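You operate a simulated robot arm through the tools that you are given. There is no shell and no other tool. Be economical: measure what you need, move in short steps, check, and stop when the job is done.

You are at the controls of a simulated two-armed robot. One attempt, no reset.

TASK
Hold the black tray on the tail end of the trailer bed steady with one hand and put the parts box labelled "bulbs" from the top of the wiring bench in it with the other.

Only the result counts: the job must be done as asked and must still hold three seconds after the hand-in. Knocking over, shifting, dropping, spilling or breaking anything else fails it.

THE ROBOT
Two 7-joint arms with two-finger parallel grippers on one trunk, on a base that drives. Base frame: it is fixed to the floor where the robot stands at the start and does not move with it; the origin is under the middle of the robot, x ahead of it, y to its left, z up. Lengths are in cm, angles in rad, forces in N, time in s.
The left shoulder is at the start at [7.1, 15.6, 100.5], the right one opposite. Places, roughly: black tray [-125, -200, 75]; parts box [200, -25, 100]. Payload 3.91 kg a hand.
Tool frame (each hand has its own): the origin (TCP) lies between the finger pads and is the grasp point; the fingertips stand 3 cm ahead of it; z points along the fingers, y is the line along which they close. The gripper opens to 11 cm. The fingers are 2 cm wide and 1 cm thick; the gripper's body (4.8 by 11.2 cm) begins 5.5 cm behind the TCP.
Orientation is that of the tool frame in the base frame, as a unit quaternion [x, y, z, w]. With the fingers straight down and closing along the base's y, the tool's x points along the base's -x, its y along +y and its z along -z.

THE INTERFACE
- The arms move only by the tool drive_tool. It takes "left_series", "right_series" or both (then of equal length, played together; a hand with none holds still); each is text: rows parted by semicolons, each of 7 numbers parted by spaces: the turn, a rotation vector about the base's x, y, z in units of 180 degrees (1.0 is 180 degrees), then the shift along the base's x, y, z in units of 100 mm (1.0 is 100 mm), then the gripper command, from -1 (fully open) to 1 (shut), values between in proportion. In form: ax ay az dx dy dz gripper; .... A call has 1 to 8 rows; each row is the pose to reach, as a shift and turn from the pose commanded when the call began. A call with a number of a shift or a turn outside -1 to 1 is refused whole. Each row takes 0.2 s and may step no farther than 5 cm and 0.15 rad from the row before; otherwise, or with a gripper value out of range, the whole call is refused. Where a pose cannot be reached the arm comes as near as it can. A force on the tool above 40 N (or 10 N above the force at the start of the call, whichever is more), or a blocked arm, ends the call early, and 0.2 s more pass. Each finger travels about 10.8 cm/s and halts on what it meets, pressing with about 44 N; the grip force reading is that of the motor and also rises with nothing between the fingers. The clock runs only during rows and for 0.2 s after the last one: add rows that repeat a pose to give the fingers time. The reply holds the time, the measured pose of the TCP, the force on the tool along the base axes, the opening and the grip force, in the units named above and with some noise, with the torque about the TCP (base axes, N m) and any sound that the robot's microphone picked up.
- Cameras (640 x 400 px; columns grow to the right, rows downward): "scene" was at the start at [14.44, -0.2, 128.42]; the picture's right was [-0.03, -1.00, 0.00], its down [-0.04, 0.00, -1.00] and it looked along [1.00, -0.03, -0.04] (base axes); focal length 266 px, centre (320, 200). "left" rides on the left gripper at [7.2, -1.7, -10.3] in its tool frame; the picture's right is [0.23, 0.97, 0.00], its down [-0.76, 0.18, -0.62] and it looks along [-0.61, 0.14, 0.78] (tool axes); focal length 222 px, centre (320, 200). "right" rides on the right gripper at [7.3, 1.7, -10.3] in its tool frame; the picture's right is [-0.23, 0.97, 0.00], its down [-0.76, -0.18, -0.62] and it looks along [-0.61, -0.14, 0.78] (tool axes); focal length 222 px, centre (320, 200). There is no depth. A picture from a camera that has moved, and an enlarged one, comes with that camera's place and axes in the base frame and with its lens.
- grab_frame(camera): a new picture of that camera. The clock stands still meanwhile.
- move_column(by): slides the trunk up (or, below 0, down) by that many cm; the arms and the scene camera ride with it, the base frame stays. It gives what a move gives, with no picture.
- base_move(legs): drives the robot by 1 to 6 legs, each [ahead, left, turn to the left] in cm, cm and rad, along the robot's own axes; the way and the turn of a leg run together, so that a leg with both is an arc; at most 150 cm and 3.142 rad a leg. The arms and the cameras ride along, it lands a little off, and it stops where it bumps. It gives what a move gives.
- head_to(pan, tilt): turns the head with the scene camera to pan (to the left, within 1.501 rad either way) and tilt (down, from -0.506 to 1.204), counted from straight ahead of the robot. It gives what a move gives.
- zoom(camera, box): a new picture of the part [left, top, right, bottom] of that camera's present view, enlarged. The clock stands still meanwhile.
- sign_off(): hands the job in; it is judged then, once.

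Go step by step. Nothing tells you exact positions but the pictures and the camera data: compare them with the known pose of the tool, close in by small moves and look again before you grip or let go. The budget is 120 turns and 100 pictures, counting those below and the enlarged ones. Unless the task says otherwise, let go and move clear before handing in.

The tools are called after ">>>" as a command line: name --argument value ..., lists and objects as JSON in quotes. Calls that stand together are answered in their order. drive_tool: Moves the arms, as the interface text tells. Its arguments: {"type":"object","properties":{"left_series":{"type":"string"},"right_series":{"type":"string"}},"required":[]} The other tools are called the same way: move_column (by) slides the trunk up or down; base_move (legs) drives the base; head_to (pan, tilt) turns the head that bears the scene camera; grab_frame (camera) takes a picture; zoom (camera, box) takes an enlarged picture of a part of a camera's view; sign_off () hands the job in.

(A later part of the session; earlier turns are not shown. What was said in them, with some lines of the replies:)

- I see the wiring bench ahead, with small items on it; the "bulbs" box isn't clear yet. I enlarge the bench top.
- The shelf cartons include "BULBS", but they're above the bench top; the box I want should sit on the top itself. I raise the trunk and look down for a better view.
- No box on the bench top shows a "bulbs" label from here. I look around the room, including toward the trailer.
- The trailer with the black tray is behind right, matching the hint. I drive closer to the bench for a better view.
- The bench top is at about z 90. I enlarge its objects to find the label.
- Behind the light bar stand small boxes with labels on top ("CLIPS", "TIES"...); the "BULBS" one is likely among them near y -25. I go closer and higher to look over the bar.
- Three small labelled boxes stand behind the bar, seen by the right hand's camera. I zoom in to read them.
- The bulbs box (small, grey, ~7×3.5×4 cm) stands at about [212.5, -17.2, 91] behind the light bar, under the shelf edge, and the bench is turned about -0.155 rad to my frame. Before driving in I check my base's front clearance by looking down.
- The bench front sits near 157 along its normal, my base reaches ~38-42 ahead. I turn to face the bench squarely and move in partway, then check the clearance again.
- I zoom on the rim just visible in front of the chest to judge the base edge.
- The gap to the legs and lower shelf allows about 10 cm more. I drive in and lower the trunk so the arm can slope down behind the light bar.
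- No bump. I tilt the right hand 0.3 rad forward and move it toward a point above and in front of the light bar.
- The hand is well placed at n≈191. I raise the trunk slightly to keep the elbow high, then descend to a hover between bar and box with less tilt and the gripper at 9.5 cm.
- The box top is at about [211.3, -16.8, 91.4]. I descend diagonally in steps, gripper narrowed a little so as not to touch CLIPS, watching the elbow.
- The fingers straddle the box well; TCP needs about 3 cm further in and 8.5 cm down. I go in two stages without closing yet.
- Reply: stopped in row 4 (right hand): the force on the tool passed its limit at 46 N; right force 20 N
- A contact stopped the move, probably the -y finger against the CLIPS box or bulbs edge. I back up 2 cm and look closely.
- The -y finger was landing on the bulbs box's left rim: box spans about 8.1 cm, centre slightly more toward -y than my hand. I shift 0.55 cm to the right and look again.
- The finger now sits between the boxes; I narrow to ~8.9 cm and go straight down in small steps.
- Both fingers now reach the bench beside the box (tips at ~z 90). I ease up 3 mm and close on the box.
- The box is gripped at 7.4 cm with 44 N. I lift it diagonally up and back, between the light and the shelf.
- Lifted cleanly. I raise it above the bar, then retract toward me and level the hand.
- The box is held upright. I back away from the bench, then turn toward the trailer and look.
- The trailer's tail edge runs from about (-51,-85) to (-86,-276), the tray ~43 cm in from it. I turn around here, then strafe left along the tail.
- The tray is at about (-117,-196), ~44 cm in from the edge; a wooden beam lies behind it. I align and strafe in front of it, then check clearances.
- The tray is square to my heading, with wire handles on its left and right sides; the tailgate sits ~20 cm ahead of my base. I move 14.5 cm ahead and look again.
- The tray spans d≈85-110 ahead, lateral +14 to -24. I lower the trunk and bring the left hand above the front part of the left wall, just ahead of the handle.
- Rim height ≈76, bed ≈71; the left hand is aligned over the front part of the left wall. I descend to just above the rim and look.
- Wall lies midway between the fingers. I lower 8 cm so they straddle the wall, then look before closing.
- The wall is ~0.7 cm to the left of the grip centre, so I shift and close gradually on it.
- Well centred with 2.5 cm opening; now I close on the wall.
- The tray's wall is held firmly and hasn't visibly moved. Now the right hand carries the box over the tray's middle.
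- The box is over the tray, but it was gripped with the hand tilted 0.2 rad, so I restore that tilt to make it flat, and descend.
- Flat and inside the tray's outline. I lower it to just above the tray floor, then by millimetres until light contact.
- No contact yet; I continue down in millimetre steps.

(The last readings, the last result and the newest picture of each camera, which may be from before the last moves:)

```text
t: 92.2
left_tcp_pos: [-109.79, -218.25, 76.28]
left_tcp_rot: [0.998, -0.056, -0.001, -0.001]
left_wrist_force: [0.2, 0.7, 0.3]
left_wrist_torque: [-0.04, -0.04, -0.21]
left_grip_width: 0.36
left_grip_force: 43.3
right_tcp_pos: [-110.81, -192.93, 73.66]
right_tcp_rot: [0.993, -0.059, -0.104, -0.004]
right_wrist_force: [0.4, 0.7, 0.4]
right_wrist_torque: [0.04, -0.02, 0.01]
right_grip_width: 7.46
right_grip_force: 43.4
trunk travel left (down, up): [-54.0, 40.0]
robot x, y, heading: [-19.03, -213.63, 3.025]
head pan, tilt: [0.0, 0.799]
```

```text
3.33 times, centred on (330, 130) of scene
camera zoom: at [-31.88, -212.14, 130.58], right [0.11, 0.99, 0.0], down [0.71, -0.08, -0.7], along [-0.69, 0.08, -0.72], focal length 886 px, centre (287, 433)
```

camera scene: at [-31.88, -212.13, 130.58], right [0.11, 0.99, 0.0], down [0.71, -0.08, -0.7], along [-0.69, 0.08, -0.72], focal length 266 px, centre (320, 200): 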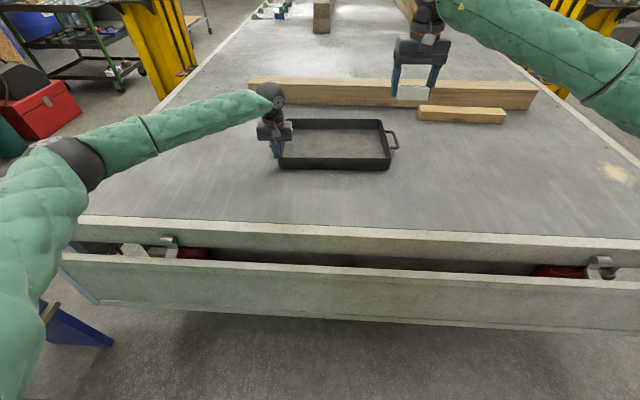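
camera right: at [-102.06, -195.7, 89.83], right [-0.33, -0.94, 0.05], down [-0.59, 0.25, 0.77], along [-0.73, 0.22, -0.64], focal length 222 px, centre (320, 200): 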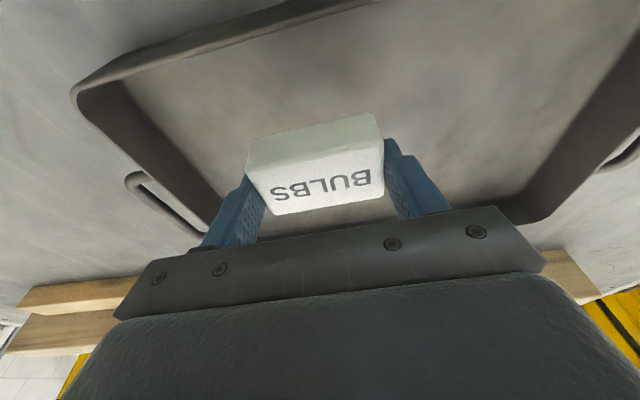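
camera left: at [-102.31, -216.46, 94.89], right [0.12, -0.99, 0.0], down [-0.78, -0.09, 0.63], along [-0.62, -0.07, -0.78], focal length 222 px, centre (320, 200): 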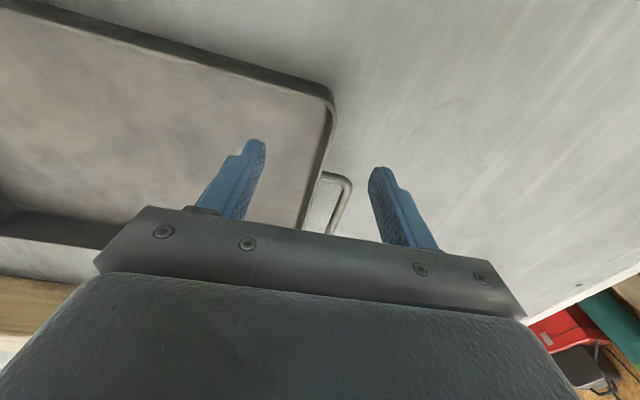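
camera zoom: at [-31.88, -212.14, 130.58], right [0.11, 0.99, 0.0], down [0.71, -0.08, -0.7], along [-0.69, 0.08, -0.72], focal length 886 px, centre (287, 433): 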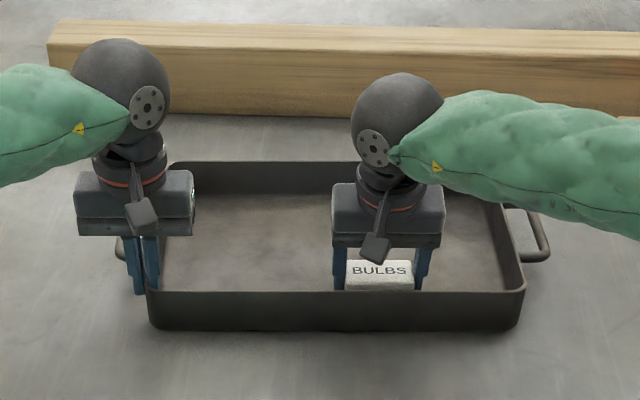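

Still free; the floor is a bit lower than I estimated. I keep stepping down.

>>> drive_tool --right_series "0 0 0 0 0 -0.03 0.5; 0 0 0 0 0 -0.06 0.5; 0 0 0 0 0 -0.06 0.5"

>>> drive_tool --right_series "0 0 0 0 0 -0.03 0.5; 0 0 0 0 0 -0.05 0.5; 0 0 0 0 0 -0.05 0.5"

```text
t: 93.0
left_tcp_pos: [-109.62, -218.23, 76.41]
left_tcp_rot: [0.998, -0.057, -0.001, 0.0]
left_wrist_force: [0.0, -2.2, 5.8]
left_wrist_torque: [-0.13, -0.67, 0.0]
left_grip_width: 0.35
left_grip_force: 43.9
right_tcp_pos: [-111.03, -193.0, 73.65]
right_tcp_rot: [0.992, -0.059, -0.107, -0.002]
right_wrist_force: [-1.0, -0.6, 9.2]
right_wrist_torque: [0.32, -0.22, 0.0]
right_grip_width: 7.43
right_grip_force: 43.2
trunk travel left (down, up): [-54.0, 40.0]
robot x, y, heading: [-18.68, -213.66, 3.027]
head pan, tilt: [0.0, 0.799]
stopped in row 3 (right hand): the force on the tool passed its limit at 43 N (the readings are from after the stop); the commanded pose is now the measured one
```

```text
t: 93.7
left_tcp_pos: [-109.66, -218.29, 76.34]
left_tcp_rot: [0.998, -0.056, -0.002, 0.0]
left_wrist_force: [0.4, -2.0, 11.1]
left_wrist_torque: [-0.14, -0.89, 0.04]
left_grip_width: 0.38
left_grip_force: 43.4
right_tcp_pos: [-111.11, -192.95, 73.75]
right_tcp_rot: [0.992, -0.058, -0.111, -0.002]
right_wrist_force: [-0.9, 0.4, 10.2]
right_wrist_torque: [0.36, -0.23, 0.02]
right_grip_width: 7.42
right_grip_force: 43.5
trunk travel left (down, up): [-54.0, 40.0]
robot x, y, heading: [-19.14, -213.63, 3.026]
head pan, tilt: [0.0, 0.799]
stopped in row 3 (right hand): the force on the tool passed its limit at 41 N (the readings are from after the stop); the commanded pose is now the measured one
```

The box rests on the tray floor (about 10 N). I ease off a hair and open the right gripper gently while the left keeps holding.

>>> drive_tool --right_series "0 0 0 0 0 0.01 0.3; 0 0 0 0 0 0.01 -0.4; 0 0 0 0 0 0.01 -0.55; 0 0 0 0 0 0.01 -0.65; 0 0 0 0 0 0.01 -0.65"

>>> grab_frame --camera "right"

```text
t: 94.8
left_tcp_pos: [-109.72, -218.11, 76.43]
left_tcp_rot: [0.998, -0.057, -0.003, 0.0]
left_wrist_force: [-6.9, 0.8, 19.5]
left_wrist_torque: [0.07, 0.21, 0.04]
left_grip_width: 0.35
left_grip_force: 43.5
right_tcp_pos: [-111.07, -193.17, 73.68]
right_tcp_rot: [0.992, -0.059, -0.108, -0.001]
right_wrist_force: [-0.6, -6.5, 12.4]
right_wrist_torque: [0.37, -0.11, -0.06]
right_grip_width: 8.76
right_grip_force: 0.1
trunk travel left (down, up): [-54.0, 40.0]
robot x, y, heading: [-18.84, -213.98, 3.024]
head pan, tilt: [0.0, 0.799]
```

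```text
37 pictures are left
camera right: at [-101.99, -195.9, 82.2], right [-0.33, -0.94, 0.06], down [-0.58, 0.25, 0.77], along [-0.74, 0.22, -0.63], focal length 222 px, centre (320, 200)
```

right: 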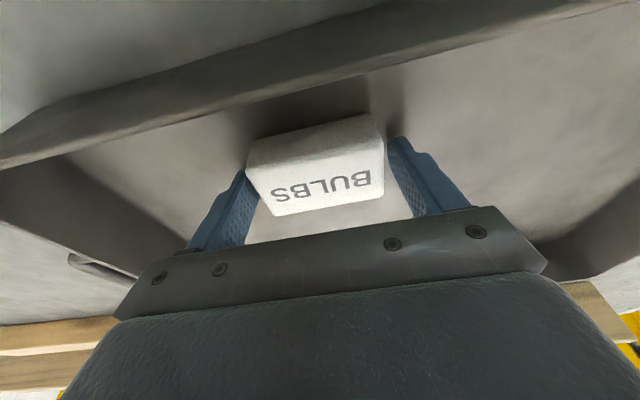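

Released; the fingers are clear of the box. I raise the right hand straight up.

>>> drive_tool --right_series "0 0 0 0 0 0.15 -0.65; 0 0 0 0.02 0 0.4 -0.65; 0 0 0 0.04 0 0.7 -0.65; 0 0 0 0.06 0 1.0 -0.65; 0 0 0 0.06 0 1.0 -0.65"

>>> drive_tool --right_series "0 0 0 0.2 0.2 0.4 -0.65; 0 0 0 0.4 0.4 0.7 -0.65; 0 0 0 0.6 0.7 1.0 -0.65; 0 0 0 0.6 0.7 1.0 -0.65"

>>> zoom --camera "scene" --box '[240, 70, 420, 190]'

```text
t: 96.0
left_tcp_pos: [-109.68, -218.22, 76.42]
left_tcp_rot: [0.998, -0.056, -0.002, 0.001]
left_wrist_force: [-6.0, -3.5, 29.7]
left_wrist_torque: [-0.01, 0.26, 0.07]
left_grip_width: 0.34
left_grip_force: 43.9
right_tcp_pos: [-110.37, -193.07, 83.66]
right_tcp_rot: [0.992, -0.059, -0.108, -0.001]
right_wrist_force: [-1.2, 1.1, -0.8]
right_wrist_torque: [0.03, 0.01, -0.01]
right_grip_width: 9.08
right_grip_force: 0.1
trunk travel left (down, up): [-54.0, 40.0]
robot x, y, heading: [-18.95, -213.76, 3.033]
head pan, tilt: [0.0, 0.799]
```

```text
t: 97.0
left_tcp_pos: [-109.61, -218.13, 76.39]
left_tcp_rot: [0.998, -0.057, -0.002, 0.0]
left_wrist_force: [-0.9, -4.2, 29.5]
left_wrist_torque: [0.19, 0.31, 0.08]
left_grip_width: 0.35
left_grip_force: 43.0
right_tcp_pos: [-104.28, -186.22, 93.62]
right_tcp_rot: [0.992, -0.058, -0.109, -0.002]
right_wrist_force: [1.2, -0.2, 0.1]
right_wrist_torque: [0.02, 0.02, 0.03]
right_grip_width: 9.07
right_grip_force: 0.2
trunk travel left (down, up): [-54.0, 40.0]
robot x, y, heading: [-19.23, -213.44, 3.023]
head pan, tilt: [0.0, 0.799]
```

```text
3.33 times, centred on (330, 130) of scene
camera zoom: at [-31.63, -212.16, 130.62], right [0.11, 0.99, 0.0], down [0.71, -0.08, -0.7], along [-0.69, 0.08, -0.72], focal length 886 px, centre (287, 433)
```

zoom: 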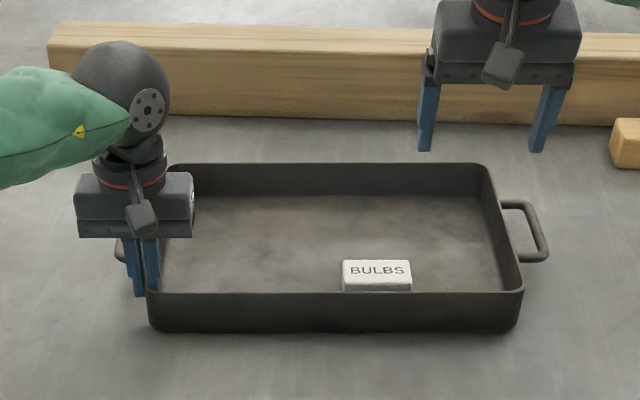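

The box lies flat in the tray. The left hand is pressing down ~30 N, so I relieve that slightly, then open it slowly.

>>> drive_tool --left_series "0 0 0 0 0 0.01 1; 0 0 0 0 0 0.02 1; 0 0 0 0 0 0.02 1"

```text
t: 97.8
left_tcp_pos: [-109.71, -218.08, 76.36]
left_tcp_rot: [0.998, -0.057, 0.0, 0.001]
left_wrist_force: [6.0, -2.9, 11.7]
left_wrist_torque: [0.02, -0.22, -0.02]
left_grip_width: 0.38
left_grip_force: 44.2
right_tcp_pos: [-104.41, -186.13, 93.45]
right_tcp_rot: [0.992, -0.058, -0.108, -0.002]
right_wrist_force: [-0.5, 0.3, 0.0]
right_wrist_torque: [-0.03, -0.02, 0.02]
right_grip_width: 9.1
right_grip_force: 0.2
trunk travel left (down, up): [-54.0, 40.0]
robot x, y, heading: [-18.82, -213.09, 3.025]
head pan, tilt: [0.0, 0.799]
```

>>> drive_tool --left_series "0 0 0 0 0 0.01 1; 0 0 0 0 0 0.01 0.85; 0 0 0 0 0 0.01 0.6; 0 0 0 0 0 0.01 0.3; 0 0 0 0 0 0.01 0.1; 0 0 0 0 0 0.01 0.1"

>>> zoom --camera "left" --box '[200, 60, 440, 210]'

```text
t: 99.2
left_tcp_pos: [-109.84, -218.15, 76.51]
left_tcp_rot: [0.998, -0.057, 0.001, 0.001]
left_wrist_force: [-0.3, 0.4, 0.6]
left_wrist_torque: [-0.03, -0.01, -0.01]
left_grip_width: 4.95
left_grip_force: 0.0
right_tcp_pos: [-104.38, -186.2, 93.27]
right_tcp_rot: [0.992, -0.059, -0.108, -0.003]
right_wrist_force: [-0.2, -0.7, 0.6]
right_wrist_torque: [-0.02, 0.0, -0.02]
right_grip_width: 9.08
right_grip_force: 0.0
trunk travel left (down, up): [-54.0, 40.0]
robot x, y, heading: [-18.98, -213.75, 3.031]
head pan, tilt: [0.0, 0.799]
```

```text
2.67 times, centred on (320, 135) of left
camera zoom: at [-102.42, -217.29, 86.87], right [0.12, -0.99, 0.0], down [-0.78, -0.09, 0.62], along [-0.62, -0.07, -0.78], focal length 592 px, centre (320, 373)
```

zoom: 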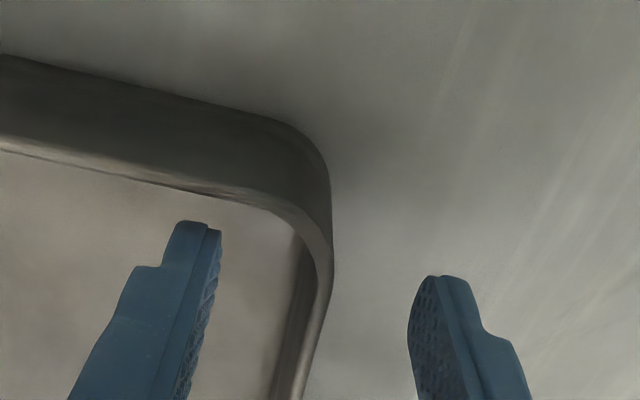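

The left hand is free of the wall. I raise it straight up and clear.

>>> drive_tool --left_series "0 0 0 0 0 0.35 0.1; 0 0 0 0 0 0.7 0.1; 0 0 0 0 0 1.0 0.1; 0 0 0 0 0 1.0 0.1"

>>> drive_tool --left_series "0 0 0 0.2 -0.2 0.35 0.1; 0 0 0 0.4 -0.4 0.7 0.1; 0 0 0 0.6 -0.6 1.0 0.1; 0 0 0 0.6 -0.6 1.0 0.1"

>>> grab_frame --camera "scene"

```text
t: 100.2
left_tcp_pos: [-109.63, -218.5, 86.18]
left_tcp_rot: [0.998, -0.057, 0.0, 0.001]
left_wrist_force: [0.6, 0.1, -0.3]
left_wrist_torque: [0.0, -0.01, -0.03]
left_grip_width: 4.96
left_grip_force: 0.0
right_tcp_pos: [-104.44, -186.09, 93.31]
right_tcp_rot: [0.992, -0.058, -0.108, -0.002]
right_wrist_force: [-0.7, -0.3, 0.3]
right_wrist_torque: [0.02, 0.01, 0.03]
right_grip_width: 9.09
right_grip_force: 0.1
trunk travel left (down, up): [-54.0, 40.0]
robot x, y, heading: [-19.15, -213.42, 3.031]
head pan, tilt: [0.0, 0.799]
```

```text
t: 101.2
left_tcp_pos: [-104.17, -224.41, 96.09]
left_tcp_rot: [0.998, -0.057, 0.0, 0.001]
left_wrist_force: [-0.8, 0.3, -0.4]
left_wrist_torque: [-0.04, -0.03, -0.02]
left_grip_width: 4.96
left_grip_force: 0.0
right_tcp_pos: [-104.6, -186.09, 93.31]
right_tcp_rot: [0.993, -0.058, -0.107, -0.003]
right_wrist_force: [-0.2, 0.7, -0.3]
right_wrist_torque: [-0.01, 0.02, -0.02]
right_grip_width: 9.08
right_grip_force: 0.1
trunk travel left (down, up): [-54.0, 40.0]
robot x, y, heading: [-19.14, -213.54, 3.028]
head pan, tilt: [0.0, 0.799]
```

```text
34 pictures are left
camera scene: at [-31.96, -212.08, 130.57], right [0.11, 0.99, 0.0], down [0.71, -0.08, -0.7], along [-0.69, 0.08, -0.72], focal length 266 px, centre (320, 200)
```

scene: 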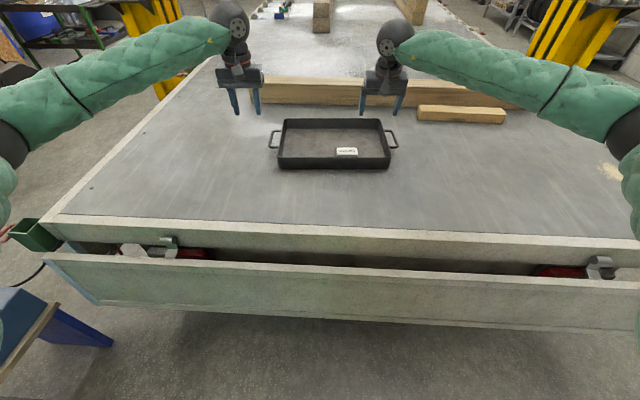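

The tray is where it was, the bulbs box lies flat in it, and both hands are clear. I hand in.

>>> sign_off

```text
The job is handed in.
```

The "bulbs" parts box is lying flat in the black tray on the tail end of the trailer bed. The left hand held the tray's side wall while the right hand set the box down. Both hands have let go and are clear. The tray did not visibly move in the camera views, and I saw no other parts or tools disturbed.

One thing to know: on my first approach at the bench, a finger hit the box hard enough (46 N) to stop the move. I realigned the hand, and from the pictures neither that box nor the one beside it seemed to have shifted.
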